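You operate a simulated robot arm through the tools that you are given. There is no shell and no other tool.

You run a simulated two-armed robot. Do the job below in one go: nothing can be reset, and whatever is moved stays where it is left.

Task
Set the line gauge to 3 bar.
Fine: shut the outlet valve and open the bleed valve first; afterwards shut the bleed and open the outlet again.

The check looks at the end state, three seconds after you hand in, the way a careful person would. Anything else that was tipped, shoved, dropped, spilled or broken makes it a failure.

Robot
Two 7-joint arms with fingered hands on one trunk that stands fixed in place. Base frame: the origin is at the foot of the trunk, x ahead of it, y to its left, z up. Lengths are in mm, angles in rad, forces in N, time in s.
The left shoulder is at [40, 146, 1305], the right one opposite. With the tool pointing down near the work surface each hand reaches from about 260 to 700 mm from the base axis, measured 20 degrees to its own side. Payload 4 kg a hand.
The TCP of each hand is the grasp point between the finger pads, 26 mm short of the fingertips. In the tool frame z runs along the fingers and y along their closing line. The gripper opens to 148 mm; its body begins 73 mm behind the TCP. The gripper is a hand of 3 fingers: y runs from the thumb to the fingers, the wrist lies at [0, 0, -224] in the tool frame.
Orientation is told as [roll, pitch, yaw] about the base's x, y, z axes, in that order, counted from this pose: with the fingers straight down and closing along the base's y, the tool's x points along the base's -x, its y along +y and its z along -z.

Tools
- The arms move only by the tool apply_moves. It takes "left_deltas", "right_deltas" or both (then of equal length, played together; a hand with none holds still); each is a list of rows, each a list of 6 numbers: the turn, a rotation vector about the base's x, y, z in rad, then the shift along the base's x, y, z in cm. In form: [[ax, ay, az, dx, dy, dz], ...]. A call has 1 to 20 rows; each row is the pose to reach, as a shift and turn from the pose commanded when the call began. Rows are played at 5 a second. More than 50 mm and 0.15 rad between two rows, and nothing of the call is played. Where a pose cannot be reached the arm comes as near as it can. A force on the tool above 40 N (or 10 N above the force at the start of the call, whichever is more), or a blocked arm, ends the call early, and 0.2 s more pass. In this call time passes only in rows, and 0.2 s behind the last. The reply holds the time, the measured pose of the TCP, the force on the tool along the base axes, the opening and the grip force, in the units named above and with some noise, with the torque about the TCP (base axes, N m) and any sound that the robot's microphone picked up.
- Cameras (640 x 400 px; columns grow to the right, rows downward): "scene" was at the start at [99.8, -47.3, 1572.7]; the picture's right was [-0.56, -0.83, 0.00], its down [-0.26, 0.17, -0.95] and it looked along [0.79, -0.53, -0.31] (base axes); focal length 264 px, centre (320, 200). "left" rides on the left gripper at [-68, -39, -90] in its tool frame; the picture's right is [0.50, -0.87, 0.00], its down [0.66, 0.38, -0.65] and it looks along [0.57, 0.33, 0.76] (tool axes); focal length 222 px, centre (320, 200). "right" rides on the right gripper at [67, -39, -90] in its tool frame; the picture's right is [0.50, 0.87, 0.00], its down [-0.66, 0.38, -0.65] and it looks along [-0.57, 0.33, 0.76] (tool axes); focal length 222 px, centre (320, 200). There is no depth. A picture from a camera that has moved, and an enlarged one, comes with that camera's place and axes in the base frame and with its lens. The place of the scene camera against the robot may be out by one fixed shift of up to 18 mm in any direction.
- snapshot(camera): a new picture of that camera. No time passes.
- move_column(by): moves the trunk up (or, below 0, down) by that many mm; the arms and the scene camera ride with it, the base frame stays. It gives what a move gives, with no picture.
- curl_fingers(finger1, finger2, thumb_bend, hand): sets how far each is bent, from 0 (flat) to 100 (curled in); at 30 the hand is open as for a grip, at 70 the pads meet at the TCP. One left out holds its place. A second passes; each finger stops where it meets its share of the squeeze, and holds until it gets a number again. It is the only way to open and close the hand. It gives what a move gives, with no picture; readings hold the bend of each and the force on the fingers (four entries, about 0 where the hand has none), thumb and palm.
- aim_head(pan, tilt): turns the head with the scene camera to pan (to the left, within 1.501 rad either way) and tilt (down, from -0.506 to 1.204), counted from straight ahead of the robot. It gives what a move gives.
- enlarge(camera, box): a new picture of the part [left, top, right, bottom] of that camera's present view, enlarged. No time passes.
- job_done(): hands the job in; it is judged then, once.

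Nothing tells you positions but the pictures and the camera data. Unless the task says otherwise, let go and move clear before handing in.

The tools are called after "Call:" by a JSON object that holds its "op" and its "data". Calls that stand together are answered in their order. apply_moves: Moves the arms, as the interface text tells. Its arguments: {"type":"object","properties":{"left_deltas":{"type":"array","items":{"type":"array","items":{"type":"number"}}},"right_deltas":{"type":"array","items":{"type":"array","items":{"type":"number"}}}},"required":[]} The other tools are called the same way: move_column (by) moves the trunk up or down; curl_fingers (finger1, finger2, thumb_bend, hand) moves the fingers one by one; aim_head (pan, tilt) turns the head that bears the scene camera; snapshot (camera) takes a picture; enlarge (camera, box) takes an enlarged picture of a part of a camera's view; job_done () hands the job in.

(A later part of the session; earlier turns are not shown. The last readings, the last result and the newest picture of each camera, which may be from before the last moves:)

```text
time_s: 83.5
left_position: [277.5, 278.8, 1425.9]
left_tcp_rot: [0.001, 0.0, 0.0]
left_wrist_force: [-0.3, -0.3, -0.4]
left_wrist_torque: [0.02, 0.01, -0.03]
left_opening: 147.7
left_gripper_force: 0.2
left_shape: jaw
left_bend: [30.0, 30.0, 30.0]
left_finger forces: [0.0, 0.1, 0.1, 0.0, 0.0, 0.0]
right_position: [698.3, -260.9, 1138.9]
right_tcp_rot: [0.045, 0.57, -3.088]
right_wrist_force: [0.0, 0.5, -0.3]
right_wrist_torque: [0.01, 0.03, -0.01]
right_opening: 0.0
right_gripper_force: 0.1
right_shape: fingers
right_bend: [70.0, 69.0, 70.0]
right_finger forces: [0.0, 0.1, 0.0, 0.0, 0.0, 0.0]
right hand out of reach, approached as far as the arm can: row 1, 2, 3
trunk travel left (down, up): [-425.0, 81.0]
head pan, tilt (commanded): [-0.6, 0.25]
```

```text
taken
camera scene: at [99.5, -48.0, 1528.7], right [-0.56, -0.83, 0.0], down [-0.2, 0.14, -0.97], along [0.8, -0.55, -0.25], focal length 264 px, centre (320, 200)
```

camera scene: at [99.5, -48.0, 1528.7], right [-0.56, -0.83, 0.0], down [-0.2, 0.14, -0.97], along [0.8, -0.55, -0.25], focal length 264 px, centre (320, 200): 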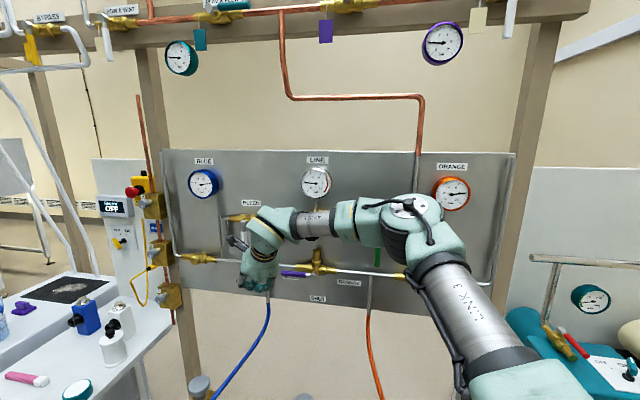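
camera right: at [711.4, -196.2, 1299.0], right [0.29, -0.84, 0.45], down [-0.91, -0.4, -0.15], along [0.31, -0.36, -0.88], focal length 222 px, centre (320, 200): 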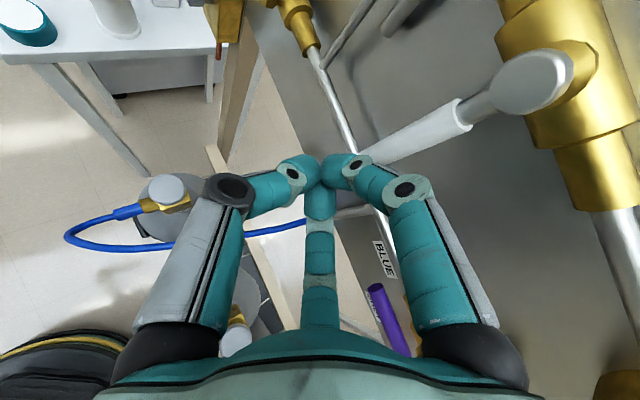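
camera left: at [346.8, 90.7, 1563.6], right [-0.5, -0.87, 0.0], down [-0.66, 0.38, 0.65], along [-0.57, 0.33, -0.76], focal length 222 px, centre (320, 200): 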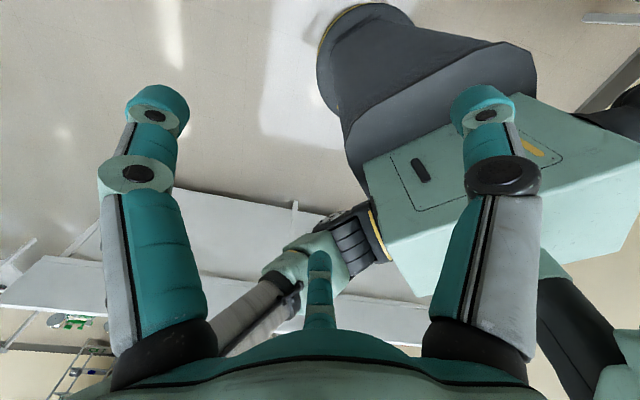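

I've worked out the limit: the elbow can't swing further inward, so the wrist must stay right of the shoulder. I need a slimmer pusher, and the thumb alone with both fingers curled away lets the hand sit about 35 mm further right. I'll retreat, level the hand, lower the trunk and re-form the hand.

Call:
{"op": "apply_moves", "data": {"right_deltas": [[0, -0.12, 0, -1.2, -0.2, 3.5], [0, -0.24, 0, -2.4, -0.4, 7], [0, -0.36, 0, -3.6, -0.6, 10.5], [0, -0.48, 0, -4.8, -0.8, 14], [0, -0.6, 0, -6, -1, 17.5], [0, -0.72, 0, -7, -1.2, 21], [0, -0.84, 0, -8, -1.4, 24]]}}

Call:
{"op": "move_column", "data": {"by": -210}}

Call:
{"op": "curl_fingers", "data": {"hand": "right", "finger1": 100, "finger2": 100, "thumb_bend": 65}}

Call:
{"op": "snapshot", "data": {"camera": "right"}}

Call:
{"op": "snapshot", "data": {"camera": "scene"}}

```text
time_s: 85.0
left_position: [276.5, 279.4, 1424.7]
left_tcp_rot: [0.001, -0.001, 0.001]
left_wrist_force: [0.5, -0.2, -0.1]
left_wrist_torque: [-0.05, -0.01, 0.03]
left_opening: 147.9
left_gripper_force: 0.1
left_shape: jaw
left_bend: [30.0, 30.0, 30.0]
left_finger forces: [0.0, 0.1, 0.0, 0.0, 0.1, 0.0]
right_position: [616.6, -276.5, 1379.3]
right_tcp_rot: [0.275, 1.405, -2.883]
right_wrist_force: [-0.4, -0.2, -0.8]
right_wrist_torque: [0.02, -0.01, 0.02]
right_opening: 0.3
right_gripper_force: 0.1
right_shape: fingers
right_bend: [70.0, 69.0, 70.0]
right_finger forces: [0.1, 0.0, 0.0, 0.2, 0.0, 0.0]
trunk travel left (down, up): [-425.0, 81.0]
head pan, tilt (commanded): [-0.6, 0.25]
```

```text
time_s: 87.3
left_position: [278.5, 279.2, 1215.3]
left_tcp_rot: [0.001, 0.0, -0.002]
left_wrist_force: [0.0, 0.6, 0.1]
left_wrist_torque: [0.03, 0.03, -0.01]
left_opening: 147.7
left_gripper_force: 0.1
left_shape: jaw
left_bend: [30.0, 30.0, 30.0]
left_finger forces: [0.0, 0.0, 0.1, 0.1, 0.0, 0.0]
right_position: [617.5, -276.1, 1170.1]
right_tcp_rot: [0.277, 1.403, -2.877]
right_wrist_force: [-1.0, -0.6, 0.4]
right_wrist_torque: [-0.02, 0.01, 0.0]
right_opening: 0.0
right_gripper_force: 0.2
right_shape: fingers
right_bend: [70.0, 69.0, 70.0]
right_finger forces: [0.1, 0.1, 0.0, 0.0, 0.0, 0.1]
trunk travel left (down, up): [-215.0, 291.0]
head pan, tilt (commanded): [-0.6, 0.25]
```

```text
time_s: 88.3
left_position: [277.4, 279.9, 1215.2]
left_tcp_rot: [0.0, -0.001, -0.001]
left_wrist_force: [0.6, 0.8, -0.7]
left_wrist_torque: [0.01, 0.04, -0.01]
left_opening: 148.0
left_gripper_force: 0.0
left_shape: jaw
left_bend: [30.0, 30.0, 30.0]
left_finger forces: [0.0, 0.1, 0.0, 0.1, 0.0, 0.0]
right_position: [617.5, -277.5, 1169.8]
right_tcp_rot: [0.277, 1.404, -2.878]
right_wrist_force: [0.6, -0.1, 0.8]
right_wrist_torque: [0.0, -0.01, 0.0]
right_opening: 11.1
right_gripper_force: 0.1
right_shape: fingers
right_bend: [89.0, 89.0, 65.0]
right_finger forces: [0.0, 0.0, 0.0, 0.0, 0.0, 0.0]
trunk travel left (down, up): [-215.0, 291.0]
head pan, tilt (commanded): [-0.6, 0.25]
```

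```text
taken
camera right: at [538.2, -231.4, 1249.5], right [0.07, -0.84, 0.53], down [-0.75, -0.39, -0.52], along [0.65, -0.36, -0.66], focal length 222 px, centre (320, 200)
```

right: 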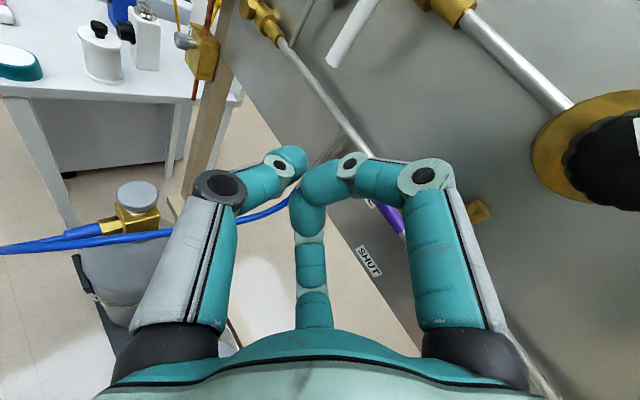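

```text
taken
camera scene: at [99.4, -47.9, 1319.2], right [-0.56, -0.83, 0.0], down [-0.2, 0.14, -0.97], along [0.8, -0.55, -0.25], focal length 264 px, centre (320, 200)
```

scene: 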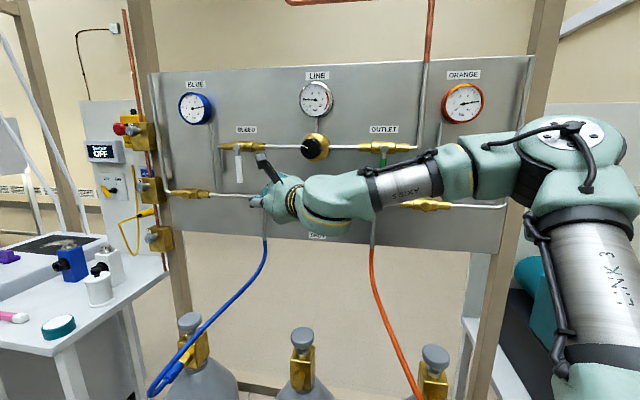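

With the fingers curled, the thumb sticks out as a slim hook about 20 mm ahead. I'll line it up so the lever passes on the thumb's right, and stop about 40 mm short to check.

Call:
{"op": "apply_moves", "data": {"right_deltas": [[0, 0, 0, 1.2, 1.9, 2.7], [0, 0, 0, 5, 1.9, 2.7], [0, 0, 0, 8.8, 1.8, 2.7], [0, 0, 0, 12, 1.75, 2.7]]}}

Call:
{"op": "snapshot", "data": {"camera": "right"}}

```text
time_s: 89.3
left_position: [280.0, 279.2, 1215.2]
left_tcp_rot: [-0.001, 0.001, 0.0]
left_wrist_force: [0.2, -0.1, -0.6]
left_wrist_torque: [-0.01, 0.03, 0.04]
left_opening: 147.9
left_gripper_force: 0.1
left_shape: jaw
left_bend: [30.0, 30.0, 30.0]
left_finger forces: [0.1, 0.1, 0.1, 0.0, 0.0, 0.0]
right_position: [738.8, -259.1, 1197.5]
right_tcp_rot: [0.275, 1.403, -2.88]
right_wrist_force: [-0.3, 1.3, -0.1]
right_wrist_torque: [-0.01, 0.02, -0.01]
right_opening: 13.6
right_gripper_force: 0.1
right_shape: fingers
right_bend: [92.0, 91.0, 65.0]
right_finger forces: [0.0, 0.1, 0.0, 0.0, 0.0, 0.0]
trunk travel left (down, up): [-215.0, 291.0]
head pan, tilt (commanded): [-0.6, 0.25]
```

```text
taken
camera right: at [659.7, -213.7, 1277.0], right [0.07, -0.84, 0.53], down [-0.76, -0.39, -0.52], along [0.65, -0.36, -0.67], focal length 222 px, centre (320, 200)
```

right: 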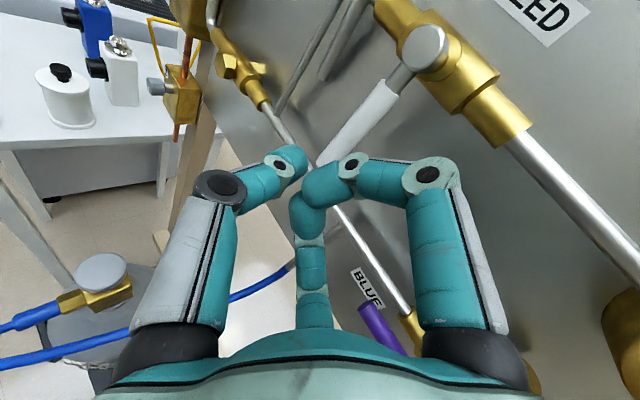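

The thumb is left of the lever with about 15 mm clearance. I'll go forward the last 40 mm, watching the force.

Call:
{"op": "apply_moves", "data": {"right_deltas": [[0, 0, 0, 1, 0, 0], [0, 0, 0, 2, 0, 0], [0, 0, 0, 3, 0, 0], [0, 0, 0, 3.9, 0, 0]]}}

Call:
{"op": "snapshot", "data": {"camera": "right"}}

Call:
{"op": "enlarge", "data": {"camera": "scene", "box": [180, 110, 340, 250]}}

```text
time_s: 90.3
left_position: [278.8, 279.1, 1214.5]
left_tcp_rot: [0.0, 0.0, -0.001]
left_wrist_force: [0.4, 0.0, -0.4]
left_wrist_torque: [-0.02, 0.03, 0.01]
left_opening: 148.0
left_gripper_force: 0.0
left_shape: jaw
left_bend: [30.0, 30.0, 30.0]
left_finger forces: [0.0, 0.0, 0.0, 0.0, 0.0, 0.1]
right_position: [776.4, -257.9, 1195.5]
right_tcp_rot: [0.278, 1.401, -2.877]
right_wrist_force: [0.4, -0.2, 0.3]
right_wrist_torque: [-0.02, -0.01, -0.01]
right_opening: 13.5
right_gripper_force: 0.1
right_shape: fingers
right_bend: [92.0, 92.0, 65.0]
right_finger forces: [0.0, 0.1, 0.0, 0.0, 0.0, 0.1]
trunk travel left (down, up): [-215.0, 291.0]
head pan, tilt (commanded): [-0.6, 0.25]
```

```text
taken
camera right: at [698.2, -213.8, 1275.8], right [0.07, -0.84, 0.53], down [-0.76, -0.4, -0.52], along [0.65, -0.36, -0.67], focal length 222 px, centre (320, 200)
```

right: 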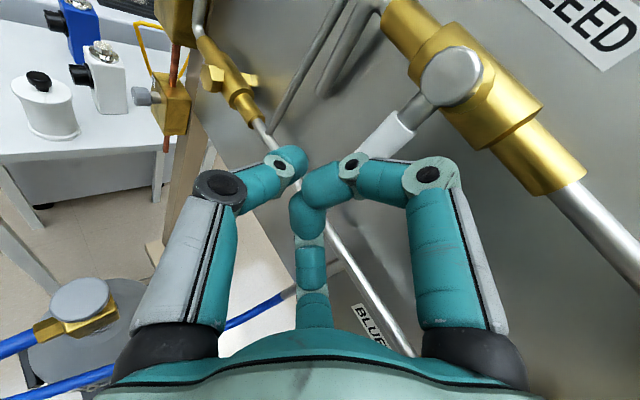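

```text
2.86 times, centred on (260, 180) of scene
camera zoom: at [100.2, -48.0, 1319.1], right [-0.56, -0.83, 0.0], down [-0.2, 0.14, -0.97], along [0.8, -0.55, -0.25], focal length 754 px, centre (491, 257)
```

zoom: 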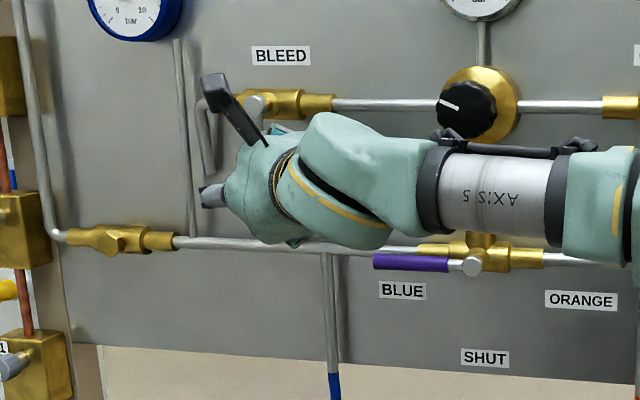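

The thumb sits on the trailing side at this skew, so it wouldn't overlap the lever in depth. I'll back off, roll a bit more so finger 2 is on top as the single pusher, and curl the thumb and finger 1 away.

Call:
{"op": "apply_moves", "data": {"right_deltas": [[0, 0, 0, -2, 0, 0], [0, 0, 0, -4, 0, 0], [0, 0, 0, -6, 0, 0], [-0.13, 0, 0.021, -6.5, 0, 0], [-0.26, 0, 0.042, -7, 0, 0], [-0.39, 0, 0.063, -7, 0, 0], [-0.52, 0, 0.084, -7, 0, 0]]}}

Call:
{"op": "curl_fingers", "data": {"hand": "right", "finger1": 100, "finger2": 62, "thumb_bend": 100}}

Call:
{"op": "snapshot", "data": {"camera": "right"}}

Call:
{"op": "enlarge", "data": {"camera": "scene", "box": [180, 110, 340, 250]}}

```text
time_s: 91.9
left_position: [277.6, 279.5, 1215.4]
left_tcp_rot: [0.0, -0.001, 0.001]
left_wrist_force: [0.5, 0.0, 0.4]
left_wrist_torque: [-0.04, 0.04, 0.02]
left_opening: 147.8
left_gripper_force: 0.0
left_shape: jaw
left_bend: [30.0, 30.0, 30.0]
left_finger forces: [0.0, 0.0, 0.0, 0.1, 0.0, 0.0]
right_position: [706.1, -260.5, 1196.2]
right_tcp_rot: [1.297, 0.979, -1.816]
right_wrist_force: [0.8, -0.5, 0.0]
right_wrist_torque: [0.01, -0.01, 0.01]
right_opening: 13.2
right_gripper_force: 0.1
right_shape: fingers
right_bend: [92.0, 92.0, 65.0]
right_finger forces: [0.0, 0.0, 0.0, 0.1, 0.1, 0.0]
trunk travel left (down, up): [-215.0, 291.0]
head pan, tilt (commanded): [-0.6, 0.25]
```

```text
time_s: 92.9
left_position: [277.0, 278.7, 1214.8]
left_tcp_rot: [0.002, 0.001, -0.001]
left_wrist_force: [0.0, -0.2, 0.3]
left_wrist_torque: [-0.01, 0.0, 0.0]
left_opening: 148.1
left_gripper_force: 0.0
left_shape: jaw
left_bend: [30.0, 30.0, 30.0]
left_finger forces: [0.1, 0.1, 0.1, 0.0, 0.0, 0.0]
right_position: [705.7, -260.2, 1197.7]
right_tcp_rot: [1.295, 0.981, -1.818]
right_wrist_force: [-0.3, -0.2, -0.2]
right_wrist_torque: [0.01, 0.01, 0.0]
right_opening: 2.9
right_gripper_force: 0.0
right_shape: fingers
right_bend: [94.0, 91.0, 72.0]
right_finger forces: [0.0, 0.1, 0.0, 0.0, 0.0, 0.0]
trunk travel left (down, up): [-215.0, 291.0]
head pan, tilt (commanded): [-0.6, 0.25]
```

```text
taken
camera right: at [622.1, -187.1, 1245.8], right [0.13, -0.46, 0.88], down [-0.71, -0.66, -0.24], along [0.69, -0.59, -0.41], focal length 222 px, centre (320, 200)
```

right: 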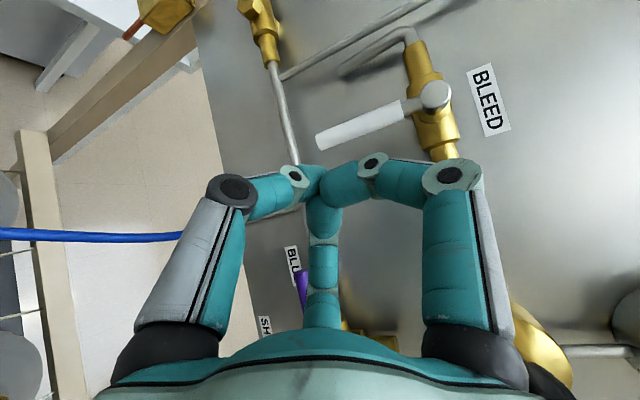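

```text
2.86 times, centred on (260, 180) of scene
camera zoom: at [99.5, -47.9, 1319.2], right [-0.56, -0.83, 0.0], down [-0.2, 0.14, -0.97], along [0.8, -0.55, -0.25], focal length 754 px, centre (491, 257)
```

zoom: 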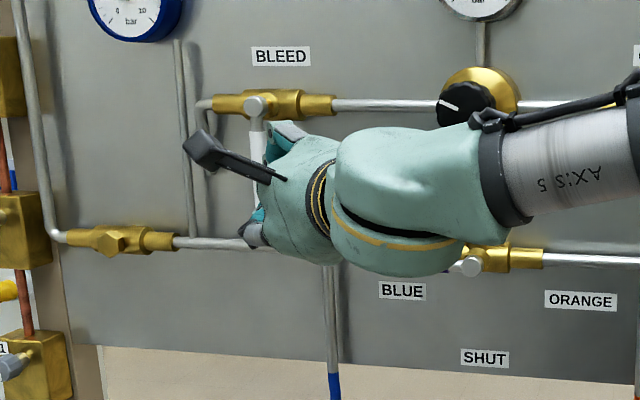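

The digits interlocked. I'll open them and re-form the shape in order.

Call:
{"op": "curl_fingers", "data": {"hand": "right", "finger1": 40, "finger2": 40, "thumb_bend": 40}}

Call:
{"op": "curl_fingers", "data": {"hand": "right", "finger1": 100, "finger2": 55, "thumb_bend": 100}}

Call:
{"op": "snapshot", "data": {"camera": "right"}}

```text
time_s: 93.9
left_position: [277.6, 278.3, 1215.6]
left_tcp_rot: [-0.001, 0.001, 0.0]
left_wrist_force: [-0.8, 0.1, 0.1]
left_wrist_torque: [0.01, -0.05, 0.03]
left_opening: 147.7
left_gripper_force: 0.1
left_shape: jaw
left_bend: [30.0, 30.0, 30.0]
left_finger forces: [0.0, 0.1, 0.0, 0.1, 0.0, 0.0]
right_position: [706.7, -259.7, 1198.2]
right_tcp_rot: [1.296, 0.982, -1.82]
right_wrist_force: [0.4, 0.1, 0.5]
right_wrist_torque: [0.02, -0.02, -0.05]
right_opening: 94.4
right_gripper_force: 0.0
right_shape: fingers
right_bend: [40.0, 40.0, 40.0]
right_finger forces: [0.1, 0.1, 0.0, 0.0, 0.1, 0.0]
trunk travel left (down, up): [-215.0, 291.0]
head pan, tilt (commanded): [-0.6, 0.25]
```

```text
time_s: 94.9
left_position: [277.9, 278.9, 1215.5]
left_tcp_rot: [0.0, 0.001, 0.0]
left_wrist_force: [0.1, 0.2, 0.2]
left_wrist_torque: [-0.01, -0.04, 0.03]
left_opening: 148.0
left_gripper_force: 0.2
left_shape: jaw
left_bend: [30.0, 30.0, 30.0]
left_finger forces: [0.1, 0.0, 0.0, 0.0, 0.1, 0.0]
right_position: [705.6, -258.1, 1196.9]
right_tcp_rot: [1.295, 0.981, -1.818]
right_wrist_force: [0.6, 0.0, 0.0]
right_wrist_torque: [0.03, 0.03, 0.03]
right_opening: 0.2
right_gripper_force: 0.0
right_shape: fingers
right_bend: [95.0, 55.0, 91.0]
right_finger forces: [0.0, 0.0, 0.0, 0.1, 0.0, 0.0]
trunk travel left (down, up): [-215.0, 291.0]
head pan, tilt (commanded): [-0.6, 0.25]
```

```text
taken
camera right: at [622.1, -187.1, 1245.9], right [0.13, -0.46, 0.88], down [-0.71, -0.66, -0.24], along [0.69, -0.59, -0.41], focal length 222 px, centre (320, 200)
```

right: 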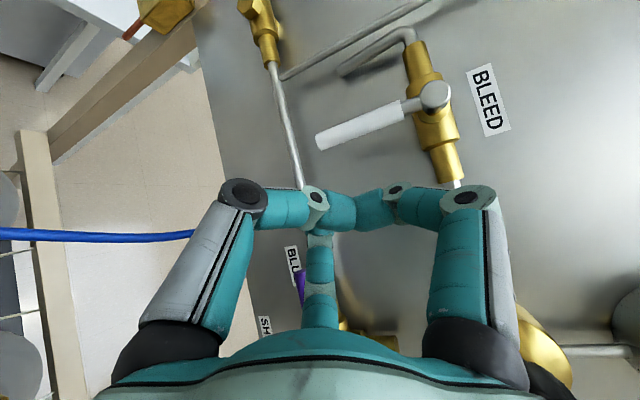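

The labels are the other way round: the top digit is finger 1. I'll re-form with finger 1 extended.

Call:
{"op": "curl_fingers", "data": {"hand": "right", "finger1": 40, "finger2": 40, "thumb_bend": 40}}

Call:
{"op": "curl_fingers", "data": {"hand": "right", "finger1": 57, "finger2": 100, "thumb_bend": 100}}

Call:
{"op": "snapshot", "data": {"camera": "right"}}

Call:
{"op": "enlarge", "data": {"camera": "scene", "box": [180, 110, 340, 250]}}

```text
time_s: 95.9
left_position: [279.0, 279.5, 1214.0]
left_tcp_rot: [0.001, 0.0, 0.0]
left_wrist_force: [0.1, -0.4, 0.6]
left_wrist_torque: [-0.01, -0.01, 0.01]
left_opening: 147.8
left_gripper_force: 0.0
left_shape: jaw
left_bend: [30.0, 30.0, 30.0]
left_finger forces: [0.0, 0.1, 0.2, 0.2, 0.0, 0.1]
right_position: [704.7, -259.4, 1196.0]
right_tcp_rot: [1.296, 0.98, -1.818]
right_wrist_force: [0.7, 0.9, 0.6]
right_wrist_torque: [0.0, 0.01, 0.03]
right_opening: 94.4
right_gripper_force: 0.0
right_shape: fingers
right_bend: [40.0, 40.0, 40.0]
right_finger forces: [0.0, 0.0, 0.0, 0.0, 0.1, 0.0]
trunk travel left (down, up): [-215.0, 291.0]
head pan, tilt (commanded): [-0.6, 0.25]
```

```text
time_s: 96.9
left_position: [277.2, 279.8, 1216.5]
left_tcp_rot: [0.0, 0.001, 0.001]
left_wrist_force: [-1.1, -0.1, 0.7]
left_wrist_torque: [0.03, -0.01, 0.03]
left_opening: 147.8
left_gripper_force: 0.1
left_shape: jaw
left_bend: [30.0, 30.0, 30.0]
left_finger forces: [0.0, 0.0, 0.0, 0.0, 0.0, 0.0]
right_position: [705.7, -259.2, 1197.5]
right_tcp_rot: [1.294, 0.982, -1.819]
right_wrist_force: [0.0, 0.3, -0.3]
right_wrist_torque: [0.02, 0.01, -0.01]
right_opening: 27.0
right_gripper_force: 0.1
right_shape: fingers
right_bend: [56.0, 95.0, 91.0]
right_finger forces: [0.0, 0.1, 0.0, 0.1, 0.1, 0.0]
trunk travel left (down, up): [-215.0, 291.0]
head pan, tilt (commanded): [-0.6, 0.25]
```

```text
taken
camera right: at [622.1, -187.1, 1245.9], right [0.13, -0.46, 0.88], down [-0.71, -0.66, -0.24], along [0.69, -0.59, -0.41], focal length 222 px, centre (320, 200)
```

right: 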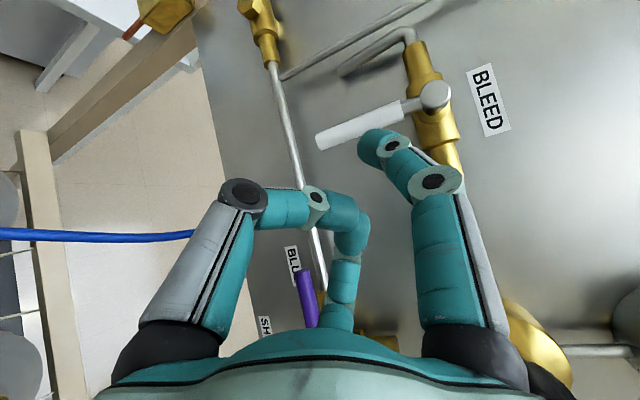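

```text
2.86 times, centred on (260, 180) of scene
camera zoom: at [99.5, -47.9, 1319.2], right [-0.56, -0.83, 0.0], down [-0.2, 0.14, -0.97], along [0.8, -0.55, -0.25], focal length 754 px, centre (491, 257)
```

zoom: 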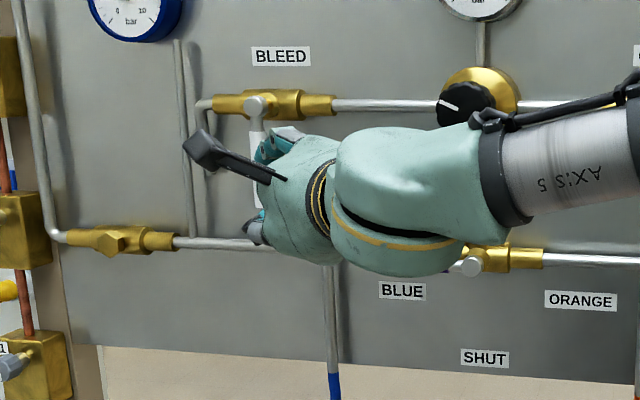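

Now finger 1 alone extends as a slender pusher on top, with everything else tucked below. I'll lower slightly, shift left, and slide it in on the left side of the lever.

Call:
{"op": "apply_moves", "data": {"right_deltas": [[0, 0, 0, 0, 0.8, -1.5], [0, 0, 0, 0, 1.5, -3.0], [0, 0, 0, 2.5, 1.45, -3.1], [0, 0, 0, 4.5, 1.45, -3.2]]}}

Call:
{"op": "snapshot", "data": {"camera": "right"}}

```text
time_s: 97.9
left_position: [278.8, 280.2, 1215.2]
left_tcp_rot: [0.001, 0.002, -0.001]
left_wrist_force: [0.7, -0.3, -0.5]
left_wrist_torque: [0.01, 0.01, 0.0]
left_opening: 148.0
left_gripper_force: 0.1
left_shape: jaw
left_bend: [30.0, 30.0, 30.0]
left_finger forces: [0.0, 0.1, 0.0, 0.0, 0.0, 0.0]
right_position: [753.0, -244.4, 1166.1]
right_tcp_rot: [1.292, 0.981, -1.819]
right_wrist_force: [0.2, -0.8, -0.1]
right_wrist_torque: [0.0, 0.01, -0.02]
right_opening: 27.0
right_gripper_force: 0.1
right_shape: fingers
right_bend: [56.0, 95.0, 91.0]
right_finger forces: [0.0, 0.0, 0.0, 0.1, 0.1, 0.0]
trunk travel left (down, up): [-215.0, 291.0]
head pan, tilt (commanded): [-0.6, 0.25]
```

```text
taken
camera right: at [669.0, -172.6, 1214.7], right [0.13, -0.46, 0.88], down [-0.71, -0.66, -0.24], along [0.69, -0.59, -0.41], focal length 222 px, centre (320, 200)
```

right: 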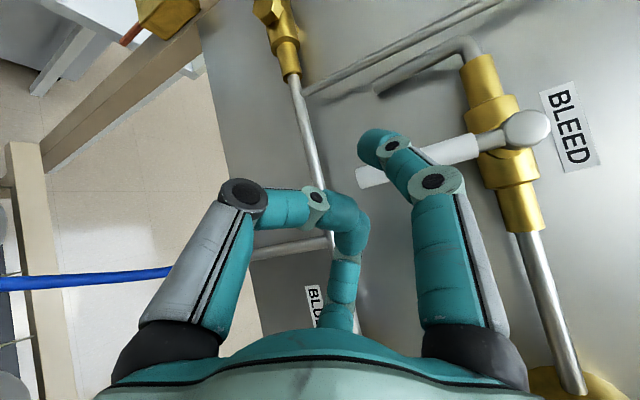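

The finger tip is clearly to the left of the lever. I'll move forward about 22 mm for full overlap.

Call:
{"op": "apply_moves", "data": {"right_deltas": [[0, 0, 0, 1.2, 0, 0], [0, 0, 0, 2.3, 0, 0]]}}

Call:
{"op": "snapshot", "data": {"camera": "right"}}

```text
time_s: 98.5
left_position: [279.8, 279.4, 1215.5]
left_tcp_rot: [-0.001, -0.001, -0.002]
left_wrist_force: [-0.3, -0.2, 0.3]
left_wrist_torque: [0.0, -0.02, -0.01]
left_opening: 147.8
left_gripper_force: 0.1
left_shape: jaw
left_bend: [30.0, 30.0, 30.0]
left_finger forces: [0.0, 0.1, 0.1, 0.0, 0.1, 0.0]
right_position: [776.1, -245.7, 1163.9]
right_tcp_rot: [1.294, 0.982, -1.819]
right_wrist_force: [0.0, 0.3, 1.0]
right_wrist_torque: [0.01, 0.0, 0.02]
right_opening: 27.1
right_gripper_force: 0.1
right_shape: fingers
right_bend: [56.0, 95.0, 91.0]
right_finger forces: [0.0, 0.0, 0.0, 0.0, 0.0, 0.0]
trunk travel left (down, up): [-215.0, 291.0]
head pan, tilt (commanded): [-0.6, 0.25]
```

```text
taken
camera right: at [691.6, -173.5, 1213.4], right [0.13, -0.46, 0.88], down [-0.71, -0.66, -0.24], along [0.69, -0.59, -0.41], focal length 222 px, centre (320, 200)
```

right: 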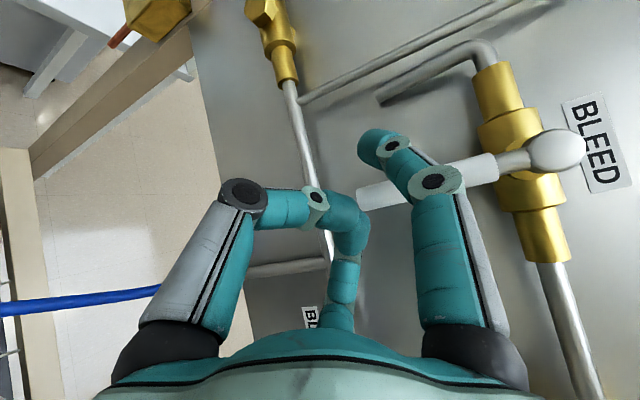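

The finger is still about 12 mm shallow relative to the lever. I'll move straight toward the panel by 14 mm.

Call:
{"op": "apply_moves", "data": {"right_deltas": [[0, 0, 0, 0.5, -0.49, 0], [0, 0, 0, 1.0, -0.98, 0]]}}

Call:
{"op": "snapshot", "data": {"camera": "right"}}

```text
time_s: 99.1
left_position: [276.0, 281.1, 1215.8]
left_tcp_rot: [-0.001, -0.002, -0.001]
left_wrist_force: [-0.1, 0.1, 0.0]
left_wrist_torque: [-0.02, -0.03, 0.02]
left_opening: 148.1
left_gripper_force: 0.1
left_shape: jaw
left_bend: [30.0, 30.0, 30.0]
left_finger forces: [0.0, 0.0, 0.0, 0.0, 0.1, 0.0]
right_position: [783.1, -255.1, 1165.9]
right_tcp_rot: [1.297, 0.979, -1.816]
right_wrist_force: [-4.3, 0.7, -1.1]
right_wrist_torque: [-0.02, -0.07, -0.06]
right_opening: 27.6
right_gripper_force: 0.1
right_shape: fingers
right_bend: [56.0, 96.0, 92.0]
right_finger forces: [0.1, 0.0, 0.0, 0.1, 0.0, 0.0]
trunk travel left (down, up): [-215.0, 291.0]
head pan, tilt (commanded): [-0.6, 0.25]
```

```text
taken
camera right: at [699.4, -182.2, 1214.8], right [0.13, -0.46, 0.88], down [-0.71, -0.66, -0.24], along [0.69, -0.59, -0.41], focal length 222 px, centre (320, 200)
```

right: 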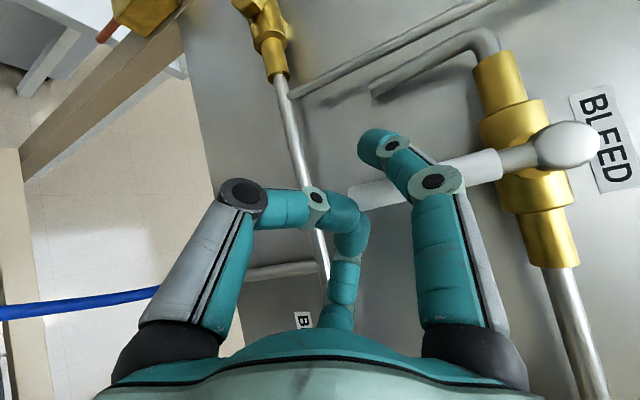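

The finger now overlaps the lever with about 2 mm gap. I'll push it gently to the right along its arc, first half only.

Call:
{"op": "apply_moves", "data": {"right_deltas": [[0, 0, 0, -0.35, -0.36, 0], [0, 0, 0, -0.91, -0.92, 0], [0, 0, 0, -1.4, -1.42, 0], [0, 0, 0, -1.9, -1.92, 0.05], [0, 0, 0, -2.53, -2.56, 0.4], [0, 0, 0, -3.09, -3.13, 0.75], [0, 0, 0, -3.52, -3.56, 1.08]]}}

Call:
{"op": "snapshot", "data": {"camera": "right"}}

Call:
{"op": "enlarge", "data": {"camera": "scene", "box": [180, 110, 340, 250]}}

```text
time_s: 100.7
left_position: [277.7, 281.9, 1215.2]
left_tcp_rot: [0.0, 0.0, 0.001]
left_wrist_force: [-0.7, -0.4, -0.7]
left_wrist_torque: [-0.02, 0.0, 0.01]
left_opening: 148.1
left_gripper_force: 0.0
left_shape: jaw
left_bend: [30.0, 30.0, 30.0]
left_finger forces: [0.0, 0.0, 0.0, 0.2, 0.0, 0.1]
right_position: [748.4, -289.9, 1175.7]
right_tcp_rot: [1.297, 0.978, -1.815]
right_wrist_force: [-4.6, 5.2, -1.5]
right_wrist_torque: [-0.2, 0.01, 0.03]
right_opening: 28.0
right_gripper_force: 2.7
right_shape: fingers
right_bend: [57.0, 96.0, 92.0]
right_finger forces: [4.9, 0.0, 0.0, 0.0, 0.0, 0.1]
trunk travel left (down, up): [-215.0, 291.0]
head pan, tilt (commanded): [-0.6, 0.25]
```

```text
taken
camera right: at [664.1, -217.0, 1225.5], right [0.13, -0.46, 0.88], down [-0.71, -0.66, -0.24], along [0.69, -0.59, -0.41], focal length 222 px, centre (320, 200)
```

right: 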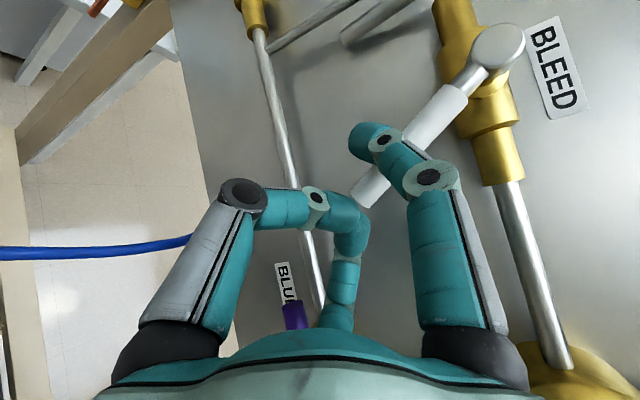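

```text
2.86 times, centred on (260, 180) of scene
camera zoom: at [98.7, -46.9, 1319.3], right [-0.56, -0.83, 0.0], down [-0.2, 0.14, -0.97], along [0.8, -0.55, -0.25], focal length 754 px, centre (491, 257)
```

zoom: 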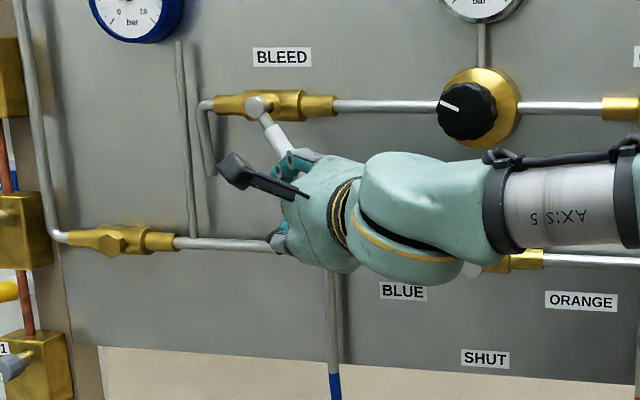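

The bleed lever is turning to the right with about 5 N. I'll continue along the arc, rising toward horizontal.

Call:
{"op": "apply_moves", "data": {"right_deltas": [[0, 0, 0, -0.56, -0.57, 0.6], [0, 0, 0, -1.05, -1.07, 1.3], [0, 0, 0, -1.41, -1.42, 2.1], [0, 0, 0, -1.69, -1.71, 3.0], [0, 0, 0, -1.83, -1.85, 3.8]]}}

Call:
{"op": "snapshot", "data": {"camera": "right"}}

Call:
{"op": "enlarge", "data": {"camera": "scene", "box": [180, 70, 380, 230]}}

```text
time_s: 101.9
left_position: [274.8, 280.0, 1216.3]
left_tcp_rot: [0.001, -0.003, 0.001]
left_wrist_force: [0.4, -0.7, -0.3]
left_wrist_torque: [0.03, -0.01, -0.01]
left_opening: 147.8
left_gripper_force: 0.0
left_shape: jaw
left_bend: [30.0, 30.0, 30.0]
left_finger forces: [0.1, 0.0, 0.1, 0.1, 0.0, 0.0]
right_position: [726.8, -309.2, 1216.7]
right_tcp_rot: [1.298, 0.982, -1.816]
right_wrist_force: [-25.3, 3.7, -8.4]
right_wrist_torque: [-0.1, -0.28, -0.19]
right_opening: 24.7
right_gripper_force: 5.7
right_shape: fingers
right_bend: [63.0, 97.0, 93.0]
right_finger forces: [11.4, 0.0, 0.1, 0.1, 0.0, 0.0]
trunk travel left (down, up): [-215.0, 291.0]
head pan, tilt (commanded): [-0.6, 0.25]
```

```text
taken
camera right: at [642.6, -237.5, 1265.4], right [0.12, -0.46, 0.88], down [-0.71, -0.66, -0.25], along [0.69, -0.59, -0.41], focal length 222 px, centre (320, 200)
```

right: 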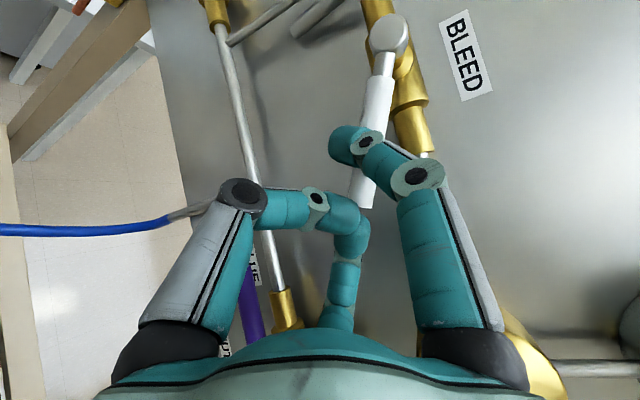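

```text
2.50 times, centred on (280, 150) of scene
camera zoom: at [95.0, -47.7, 1319.5], right [-0.57, -0.82, 0.0], down [-0.2, 0.14, -0.97], along [0.8, -0.55, -0.24], focal length 660 px, centre (420, 325)
```

zoom: 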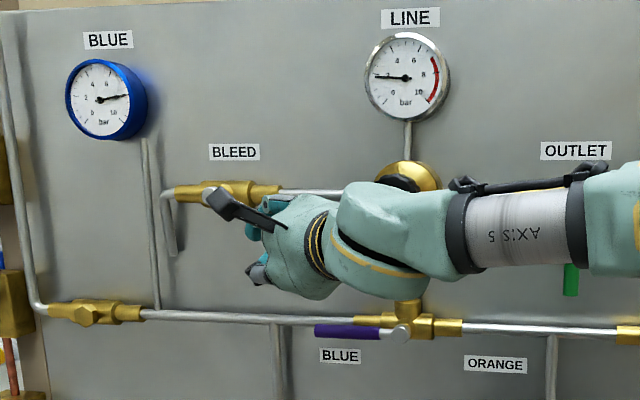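

The lever is nearly horizontal, but I'm pressing on it from the front with about 25 N. I'll ease off and reposition slightly before finishing.

Call:
{"op": "apply_moves", "data": {"right_deltas": [[0, 0, 0, -0.3, 0.3, -0.2], [0, 0, 0, -0.6, 0.6, -0.4]]}}

Call:
{"op": "snapshot", "data": {"camera": "right"}}

Call:
{"op": "enlarge", "data": {"camera": "scene", "box": [230, 90, 330, 170]}}

```text
time_s: 102.5
left_position: [278.4, 280.4, 1215.5]
left_tcp_rot: [0.001, 0.001, 0.003]
left_wrist_force: [-0.4, 0.6, 0.2]
left_wrist_torque: [-0.01, -0.03, -0.02]
left_opening: 147.9
left_gripper_force: 0.1
left_shape: jaw
left_bend: [30.0, 30.0, 30.0]
left_finger forces: [0.1, 0.0, 0.1, 0.0, 0.1, 0.0]
right_position: [725.5, -302.3, 1210.8]
right_tcp_rot: [1.297, 0.979, -1.814]
right_wrist_force: [-0.4, 1.6, -2.5]
right_wrist_torque: [-0.04, 0.03, 0.04]
right_opening: 26.5
right_gripper_force: 0.9
right_shape: fingers
right_bend: [58.0, 97.0, 92.0]
right_finger forces: [2.3, 0.1, 0.0, 0.1, 0.1, 0.0]
trunk travel left (down, up): [-215.0, 291.0]
head pan, tilt (commanded): [-0.6, 0.25]
```

```text
taken
camera right: at [641.2, -229.8, 1260.6], right [0.13, -0.46, 0.88], down [-0.71, -0.66, -0.24], along [0.69, -0.59, -0.41], focal length 222 px, centre (320, 200)
```

right: 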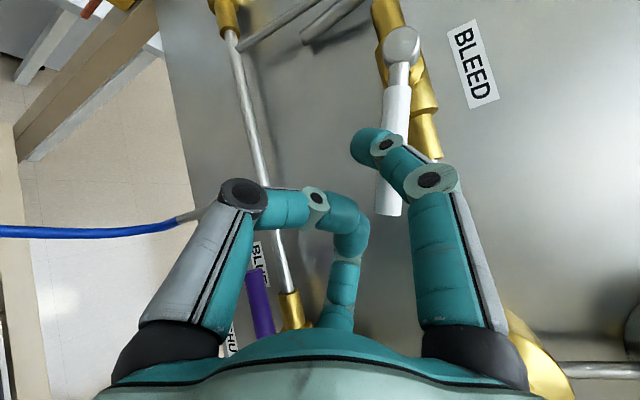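

```text
5.00 times, centred on (280, 130) of scene
camera zoom: at [100.0, -47.4, 1319.3], right [-0.56, -0.83, 0.0], down [-0.2, 0.14, -0.97], along [0.8, -0.55, -0.25], focal length 1320 px, centre (520, 550)
```

zoom: 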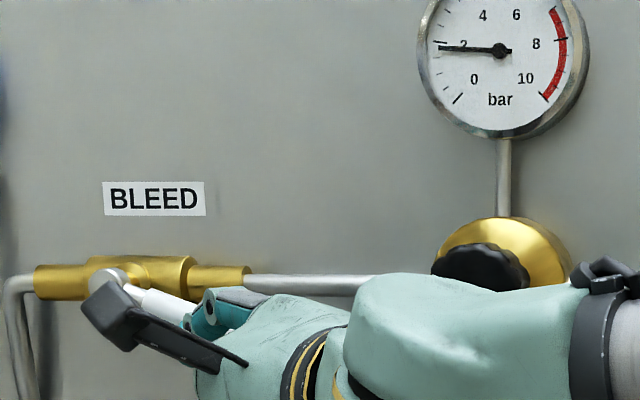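

The lever is about 18° short of horizontal. I'll drop slightly, shift the finger out toward the lever's end away from the valve body, then push straight up.

Call:
{"op": "apply_moves", "data": {"right_deltas": [[0, 0, 0, -0.2, 0.2, -1.2], [0, 0, 0, -0.2, 0.2, -2.2], [0, 0, 0, -1.1, -1.1, -2.4], [0, 0, 0, -2.1, -2.1, -2.4], [0, 0, 0, -1.7, -2.5, -2.4]]}}

Call:
{"op": "snapshot", "data": {"camera": "right"}}

Call:
{"op": "enlarge", "data": {"camera": "scene", "box": [220, 90, 360, 200]}}

```text
time_s: 103.7
left_position: [277.7, 279.4, 1215.8]
left_tcp_rot: [0.001, 0.0, 0.0]
left_wrist_force: [-0.8, 0.2, 0.6]
left_wrist_torque: [-0.05, 0.02, -0.03]
left_opening: 147.7
left_gripper_force: 0.0
left_shape: jaw
left_bend: [30.0, 30.0, 30.0]
left_finger forces: [0.0, 0.0, 0.1, 0.0, 0.1, 0.0]
right_position: [709.3, -326.7, 1185.1]
right_tcp_rot: [1.294, 0.98, -1.819]
right_wrist_force: [-0.2, -0.3, 0.3]
right_wrist_torque: [-0.02, 0.02, -0.03]
right_opening: 27.4
right_gripper_force: 0.0
right_shape: fingers
right_bend: [56.0, 97.0, 92.0]
right_finger forces: [0.1, 0.1, 0.1, 0.1, 0.1, 0.0]
trunk travel left (down, up): [-215.0, 291.0]
head pan, tilt (commanded): [-0.6, 0.25]
```

```text
taken
camera right: at [624.6, -255.2, 1233.8], right [0.13, -0.46, 0.88], down [-0.71, -0.66, -0.24], along [0.69, -0.59, -0.41], focal length 222 px, centre (320, 200)
```

right: 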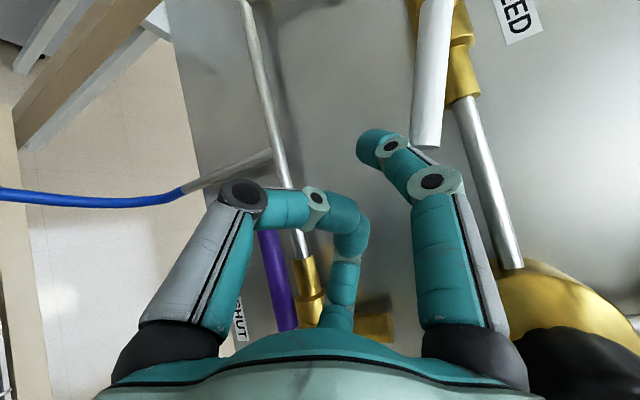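

```text
3.64 times, centred on (290, 145) of scene
camera zoom: at [99.9, -47.8, 1319.2], right [-0.56, -0.83, 0.0], down [-0.2, 0.14, -0.97], along [0.8, -0.55, -0.25], focal length 960 px, centre (429, 400)
```

zoom: 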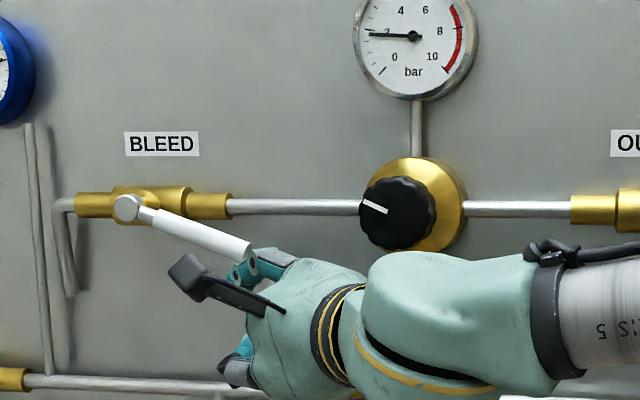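

The lever is about 21° below horizontal and the finger tip is right under its end. Pushing straight up now.

Call:
{"op": "apply_moves", "data": {"right_deltas": [[0, 0, 0, 0, 0, 0.8], [0, 0, 0, 0, 0, 1.6], [0, 0, 0, 0, 0, 2.4], [0, 0, 0, 0, 0, 3.2], [0, 0, 0, 0, 0, 3.8]]}}

Call:
{"op": "snapshot", "data": {"camera": "right"}}

Call:
{"op": "enlarge", "data": {"camera": "scene", "box": [220, 70, 360, 180]}}

```text
time_s: 104.9
left_position: [276.7, 280.5, 1215.2]
left_tcp_rot: [-0.002, 0.001, 0.0]
left_wrist_force: [-0.8, -0.3, -0.7]
left_wrist_torque: [-0.01, 0.0, 0.0]
left_opening: 147.9
left_gripper_force: 0.1
left_shape: jaw
left_bend: [30.0, 30.0, 30.0]
left_finger forces: [0.0, 0.0, 0.0, 0.0, 0.0, 0.0]
right_position: [708.8, -325.9, 1224.9]
right_tcp_rot: [1.296, 0.979, -1.818]
right_wrist_force: [-1.7, 2.6, -2.3]
right_wrist_torque: [-0.09, -0.07, -0.02]
right_opening: 25.9
right_gripper_force: 1.4
right_shape: fingers
right_bend: [58.0, 97.0, 92.0]
right_finger forces: [3.4, 0.0, 0.0, 0.0, 0.0, 0.1]
trunk travel left (down, up): [-215.0, 291.0]
head pan, tilt (commanded): [-0.6, 0.25]
```

```text
taken
camera right: at [624.1, -254.1, 1273.3], right [0.13, -0.46, 0.88], down [-0.71, -0.66, -0.24], along [0.69, -0.59, -0.41], focal length 222 px, centre (320, 200)
```

right: 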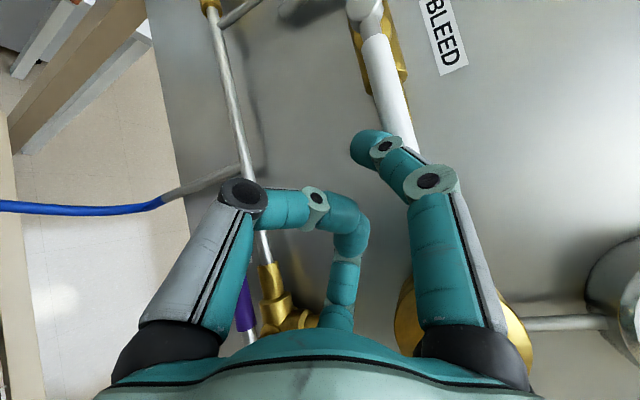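

```text
3.64 times, centred on (290, 125) of scene
camera zoom: at [99.2, -47.4, 1319.2], right [-0.56, -0.83, 0.0], down [-0.2, 0.14, -0.97], along [0.8, -0.55, -0.25], focal length 960 px, centre (429, 473)
```

zoom: 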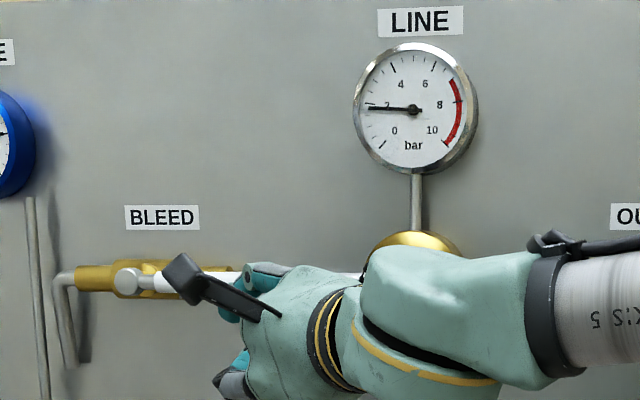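

The bleed lever looks horizontal. I'll lower the finger a bit to see it clearly.

Call:
{"op": "apply_moves", "data": {"right_deltas": [[0, 0, 0, 0, 0, -1.5], [0, 0, 0, -0.5, 0.5, -3], [0, 0, 0, -1.5, 1.5, -4.5]]}}

Call:
{"op": "enlarge", "data": {"camera": "scene", "box": [220, 70, 360, 180]}}

Call:
{"op": "snapshot", "data": {"camera": "right"}}

```text
time_s: 105.7
left_position: [278.3, 278.1, 1215.8]
left_tcp_rot: [0.0, -0.001, -0.001]
left_wrist_force: [-0.8, 0.6, 0.1]
left_wrist_torque: [-0.01, 0.02, 0.01]
left_opening: 148.0
left_gripper_force: 0.1
left_shape: jaw
left_bend: [30.0, 30.0, 30.0]
left_finger forces: [0.0, 0.0, 0.0, 0.1, 0.0, 0.1]
right_position: [691.7, -310.5, 1178.9]
right_tcp_rot: [1.296, 0.979, -1.816]
right_wrist_force: [-0.5, 0.1, -0.8]
right_wrist_torque: [0.02, -0.03, 0.02]
right_opening: 27.6
right_gripper_force: 0.1
right_shape: fingers
right_bend: [56.0, 97.0, 92.0]
right_finger forces: [0.1, 0.0, 0.1, 0.0, 0.0, 0.0]
trunk travel left (down, up): [-215.0, 291.0]
head pan, tilt (commanded): [-0.6, 0.25]
```

```text
3.64 times, centred on (290, 125) of scene
camera zoom: at [99.4, -48.0, 1319.2], right [-0.56, -0.83, 0.0], down [-0.2, 0.14, -0.97], along [0.8, -0.55, -0.25], focal length 960 px, centre (429, 473)
```

zoom: 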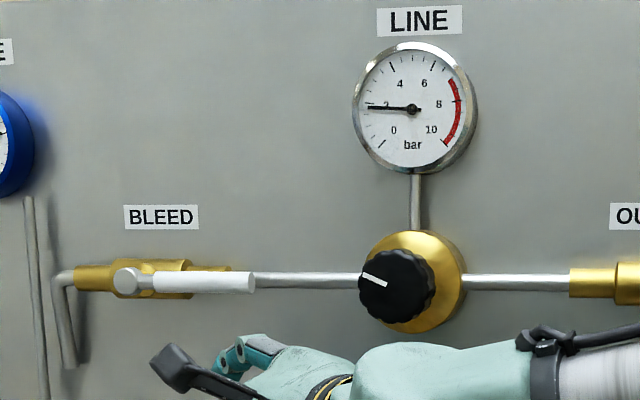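

```text
taken
camera right: at [607.9, -239.4, 1227.3], right [0.13, -0.46, 0.88], down [-0.71, -0.66, -0.24], along [0.69, -0.59, -0.41], focal length 222 px, centre (320, 200)
```

right: 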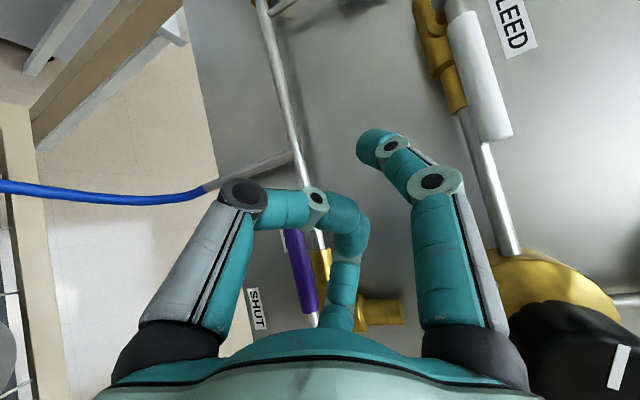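

The bleed valve is open, with its lever parallel to the pipe. The gauge still reads about 1.8 bar. Next is the regulator knob at about u=-165, z=1272, so I'll back off, turn the hand square to the panel, and open the fingers in front of it.

Call:
{"op": "apply_moves", "data": {"right_deltas": [[0, 0, 0, -2.5, 2.5, 0], [0, 0, 0, -5, 5, 0], [0, 0, -0.13, -6.2, 4.6, 1.2], [0, 0, -0.26, -7.4, 4.2, 2.4], [0, 0, -0.39, -8.6, 3.8, 3.6], [0, 0, -0.52, -9.8, 3.4, 4.8], [0, 0, -0.65, -11, 2.9, 6], [0, 0, -0.78, -12.2, 2.4, 7.2], [0, 0, -0.78, -13.2, 2.0, 8.1]]}}

Call:
{"op": "curl_fingers", "data": {"hand": "right", "finger1": 38, "finger2": 38, "thumb_bend": 38}}

Call:
{"op": "snapshot", "data": {"camera": "right"}}

Call:
{"op": "snapshot", "data": {"camera": "scene"}}

```text
time_s: 107.7
left_position: [279.2, 280.4, 1215.6]
left_tcp_rot: [0.001, -0.002, -0.001]
left_wrist_force: [0.4, -0.7, 0.3]
left_wrist_torque: [-0.01, -0.02, 0.0]
left_opening: 147.9
left_gripper_force: 0.0
left_shape: jaw
left_bend: [30.0, 30.0, 30.0]
left_finger forces: [0.1, 0.0, 0.1, 0.0, 0.0, 0.0]
right_position: [546.8, -343.9, 1257.3]
right_tcp_rot: [1.289, 0.979, -2.6]
right_wrist_force: [-0.1, -0.5, 0.3]
right_wrist_torque: [0.02, 0.01, 0.0]
right_opening: 27.3
right_gripper_force: 0.1
right_shape: fingers
right_bend: [56.0, 97.0, 92.0]
right_finger forces: [0.0, 0.0, 0.1, 0.0, 0.0, 0.0]
right hand out of reach, approached as far as the arm can: row 7, 8, 9
trunk travel left (down, up): [-215.0, 291.0]
head pan, tilt (commanded): [-0.6, 0.25]
```

```text
time_s: 108.7
left_position: [278.3, 279.8, 1215.9]
left_tcp_rot: [0.0, 0.002, 0.001]
left_wrist_force: [0.1, 0.0, -0.4]
left_wrist_torque: [0.02, -0.01, -0.01]
left_opening: 147.8
left_gripper_force: 0.0
left_shape: jaw
left_bend: [30.0, 30.0, 30.0]
left_finger forces: [0.0, 0.1, 0.0, 0.0, 0.0, 0.0]
right_position: [546.5, -342.0, 1256.7]
right_tcp_rot: [1.29, 0.981, -2.599]
right_wrist_force: [-0.1, 0.7, -0.5]
right_wrist_torque: [-0.03, -0.02, 0.01]
right_opening: 101.0
right_gripper_force: 0.2
right_shape: fingers
right_bend: [38.0, 38.0, 38.0]
right_finger forces: [0.0, 0.0, 0.0, 0.0, 0.0, 0.0]
trunk travel left (down, up): [-215.0, 291.0]
head pan, tilt (commanded): [-0.6, 0.25]
```

```text
taken
camera right: at [534.9, -233.8, 1306.7], right [-0.23, -0.42, 0.88], down [-0.97, 0.02, -0.24], along [0.08, -0.91, -0.41], focal length 222 px, centre (320, 200)
```

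right: 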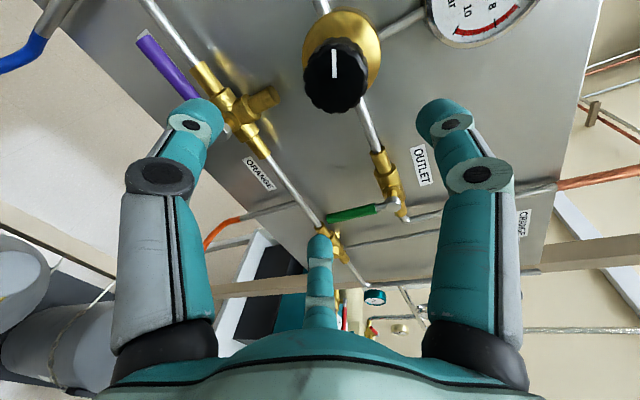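

```text
taken
camera scene: at [99.5, -47.9, 1319.2], right [-0.56, -0.83, 0.0], down [-0.2, 0.14, -0.97], along [0.8, -0.55, -0.25], focal length 264 px, centre (320, 200)
```

scene: 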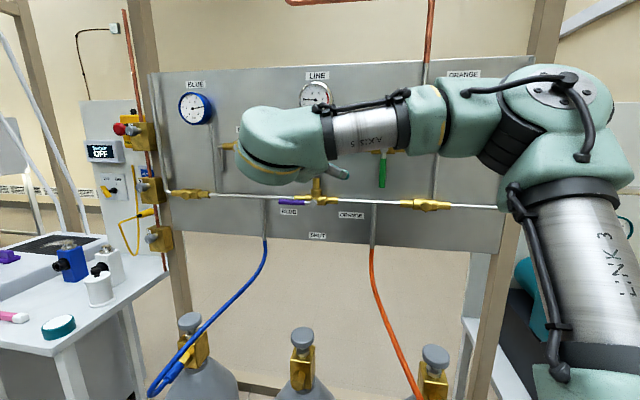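

The knob is in clear view of the wrist camera. I'll zoom in to locate its centre.

Call:
{"op": "enlarge", "data": {"camera": "right", "box": [280, 10, 400, 130]}}

Call:
{"op": "enlarge", "data": {"camera": "scene", "box": [280, 70, 360, 130]}}

```text
3.33 times, centred on (340, 70) of right
camera zoom: at [534.9, -233.8, 1306.7], right [-0.23, -0.42, 0.88], down [-0.97, 0.02, -0.24], along [0.08, -0.91, -0.41], focal length 740 px, centre (253, 633)
```

zoom: 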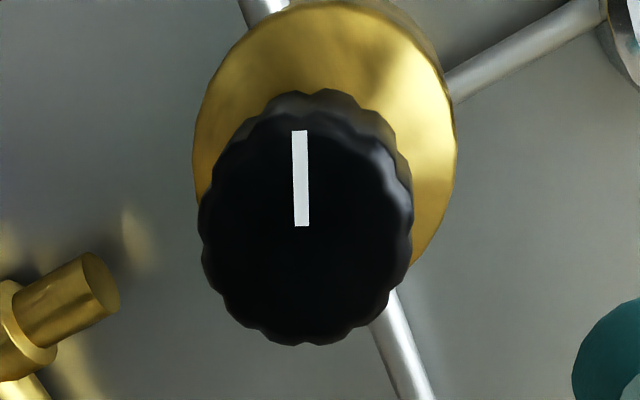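

```text
6.67 times, centred on (320, 100) of scene
camera zoom: at [99.5, -47.9, 1319.2], right [-0.56, -0.83, 0.0], down [-0.2, 0.14, -0.97], along [0.8, -0.55, -0.25], focal length 1760 px, centre (320, 867)
```

zoom: 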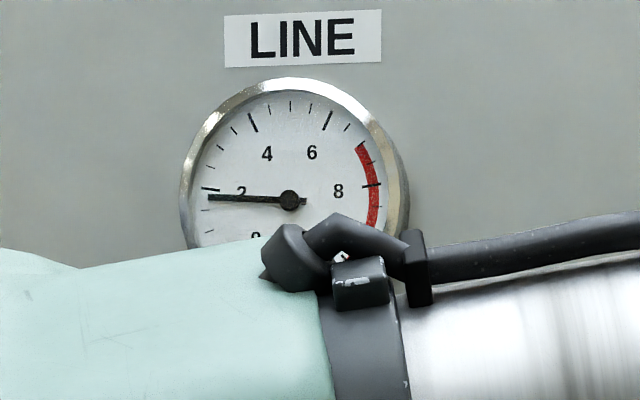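

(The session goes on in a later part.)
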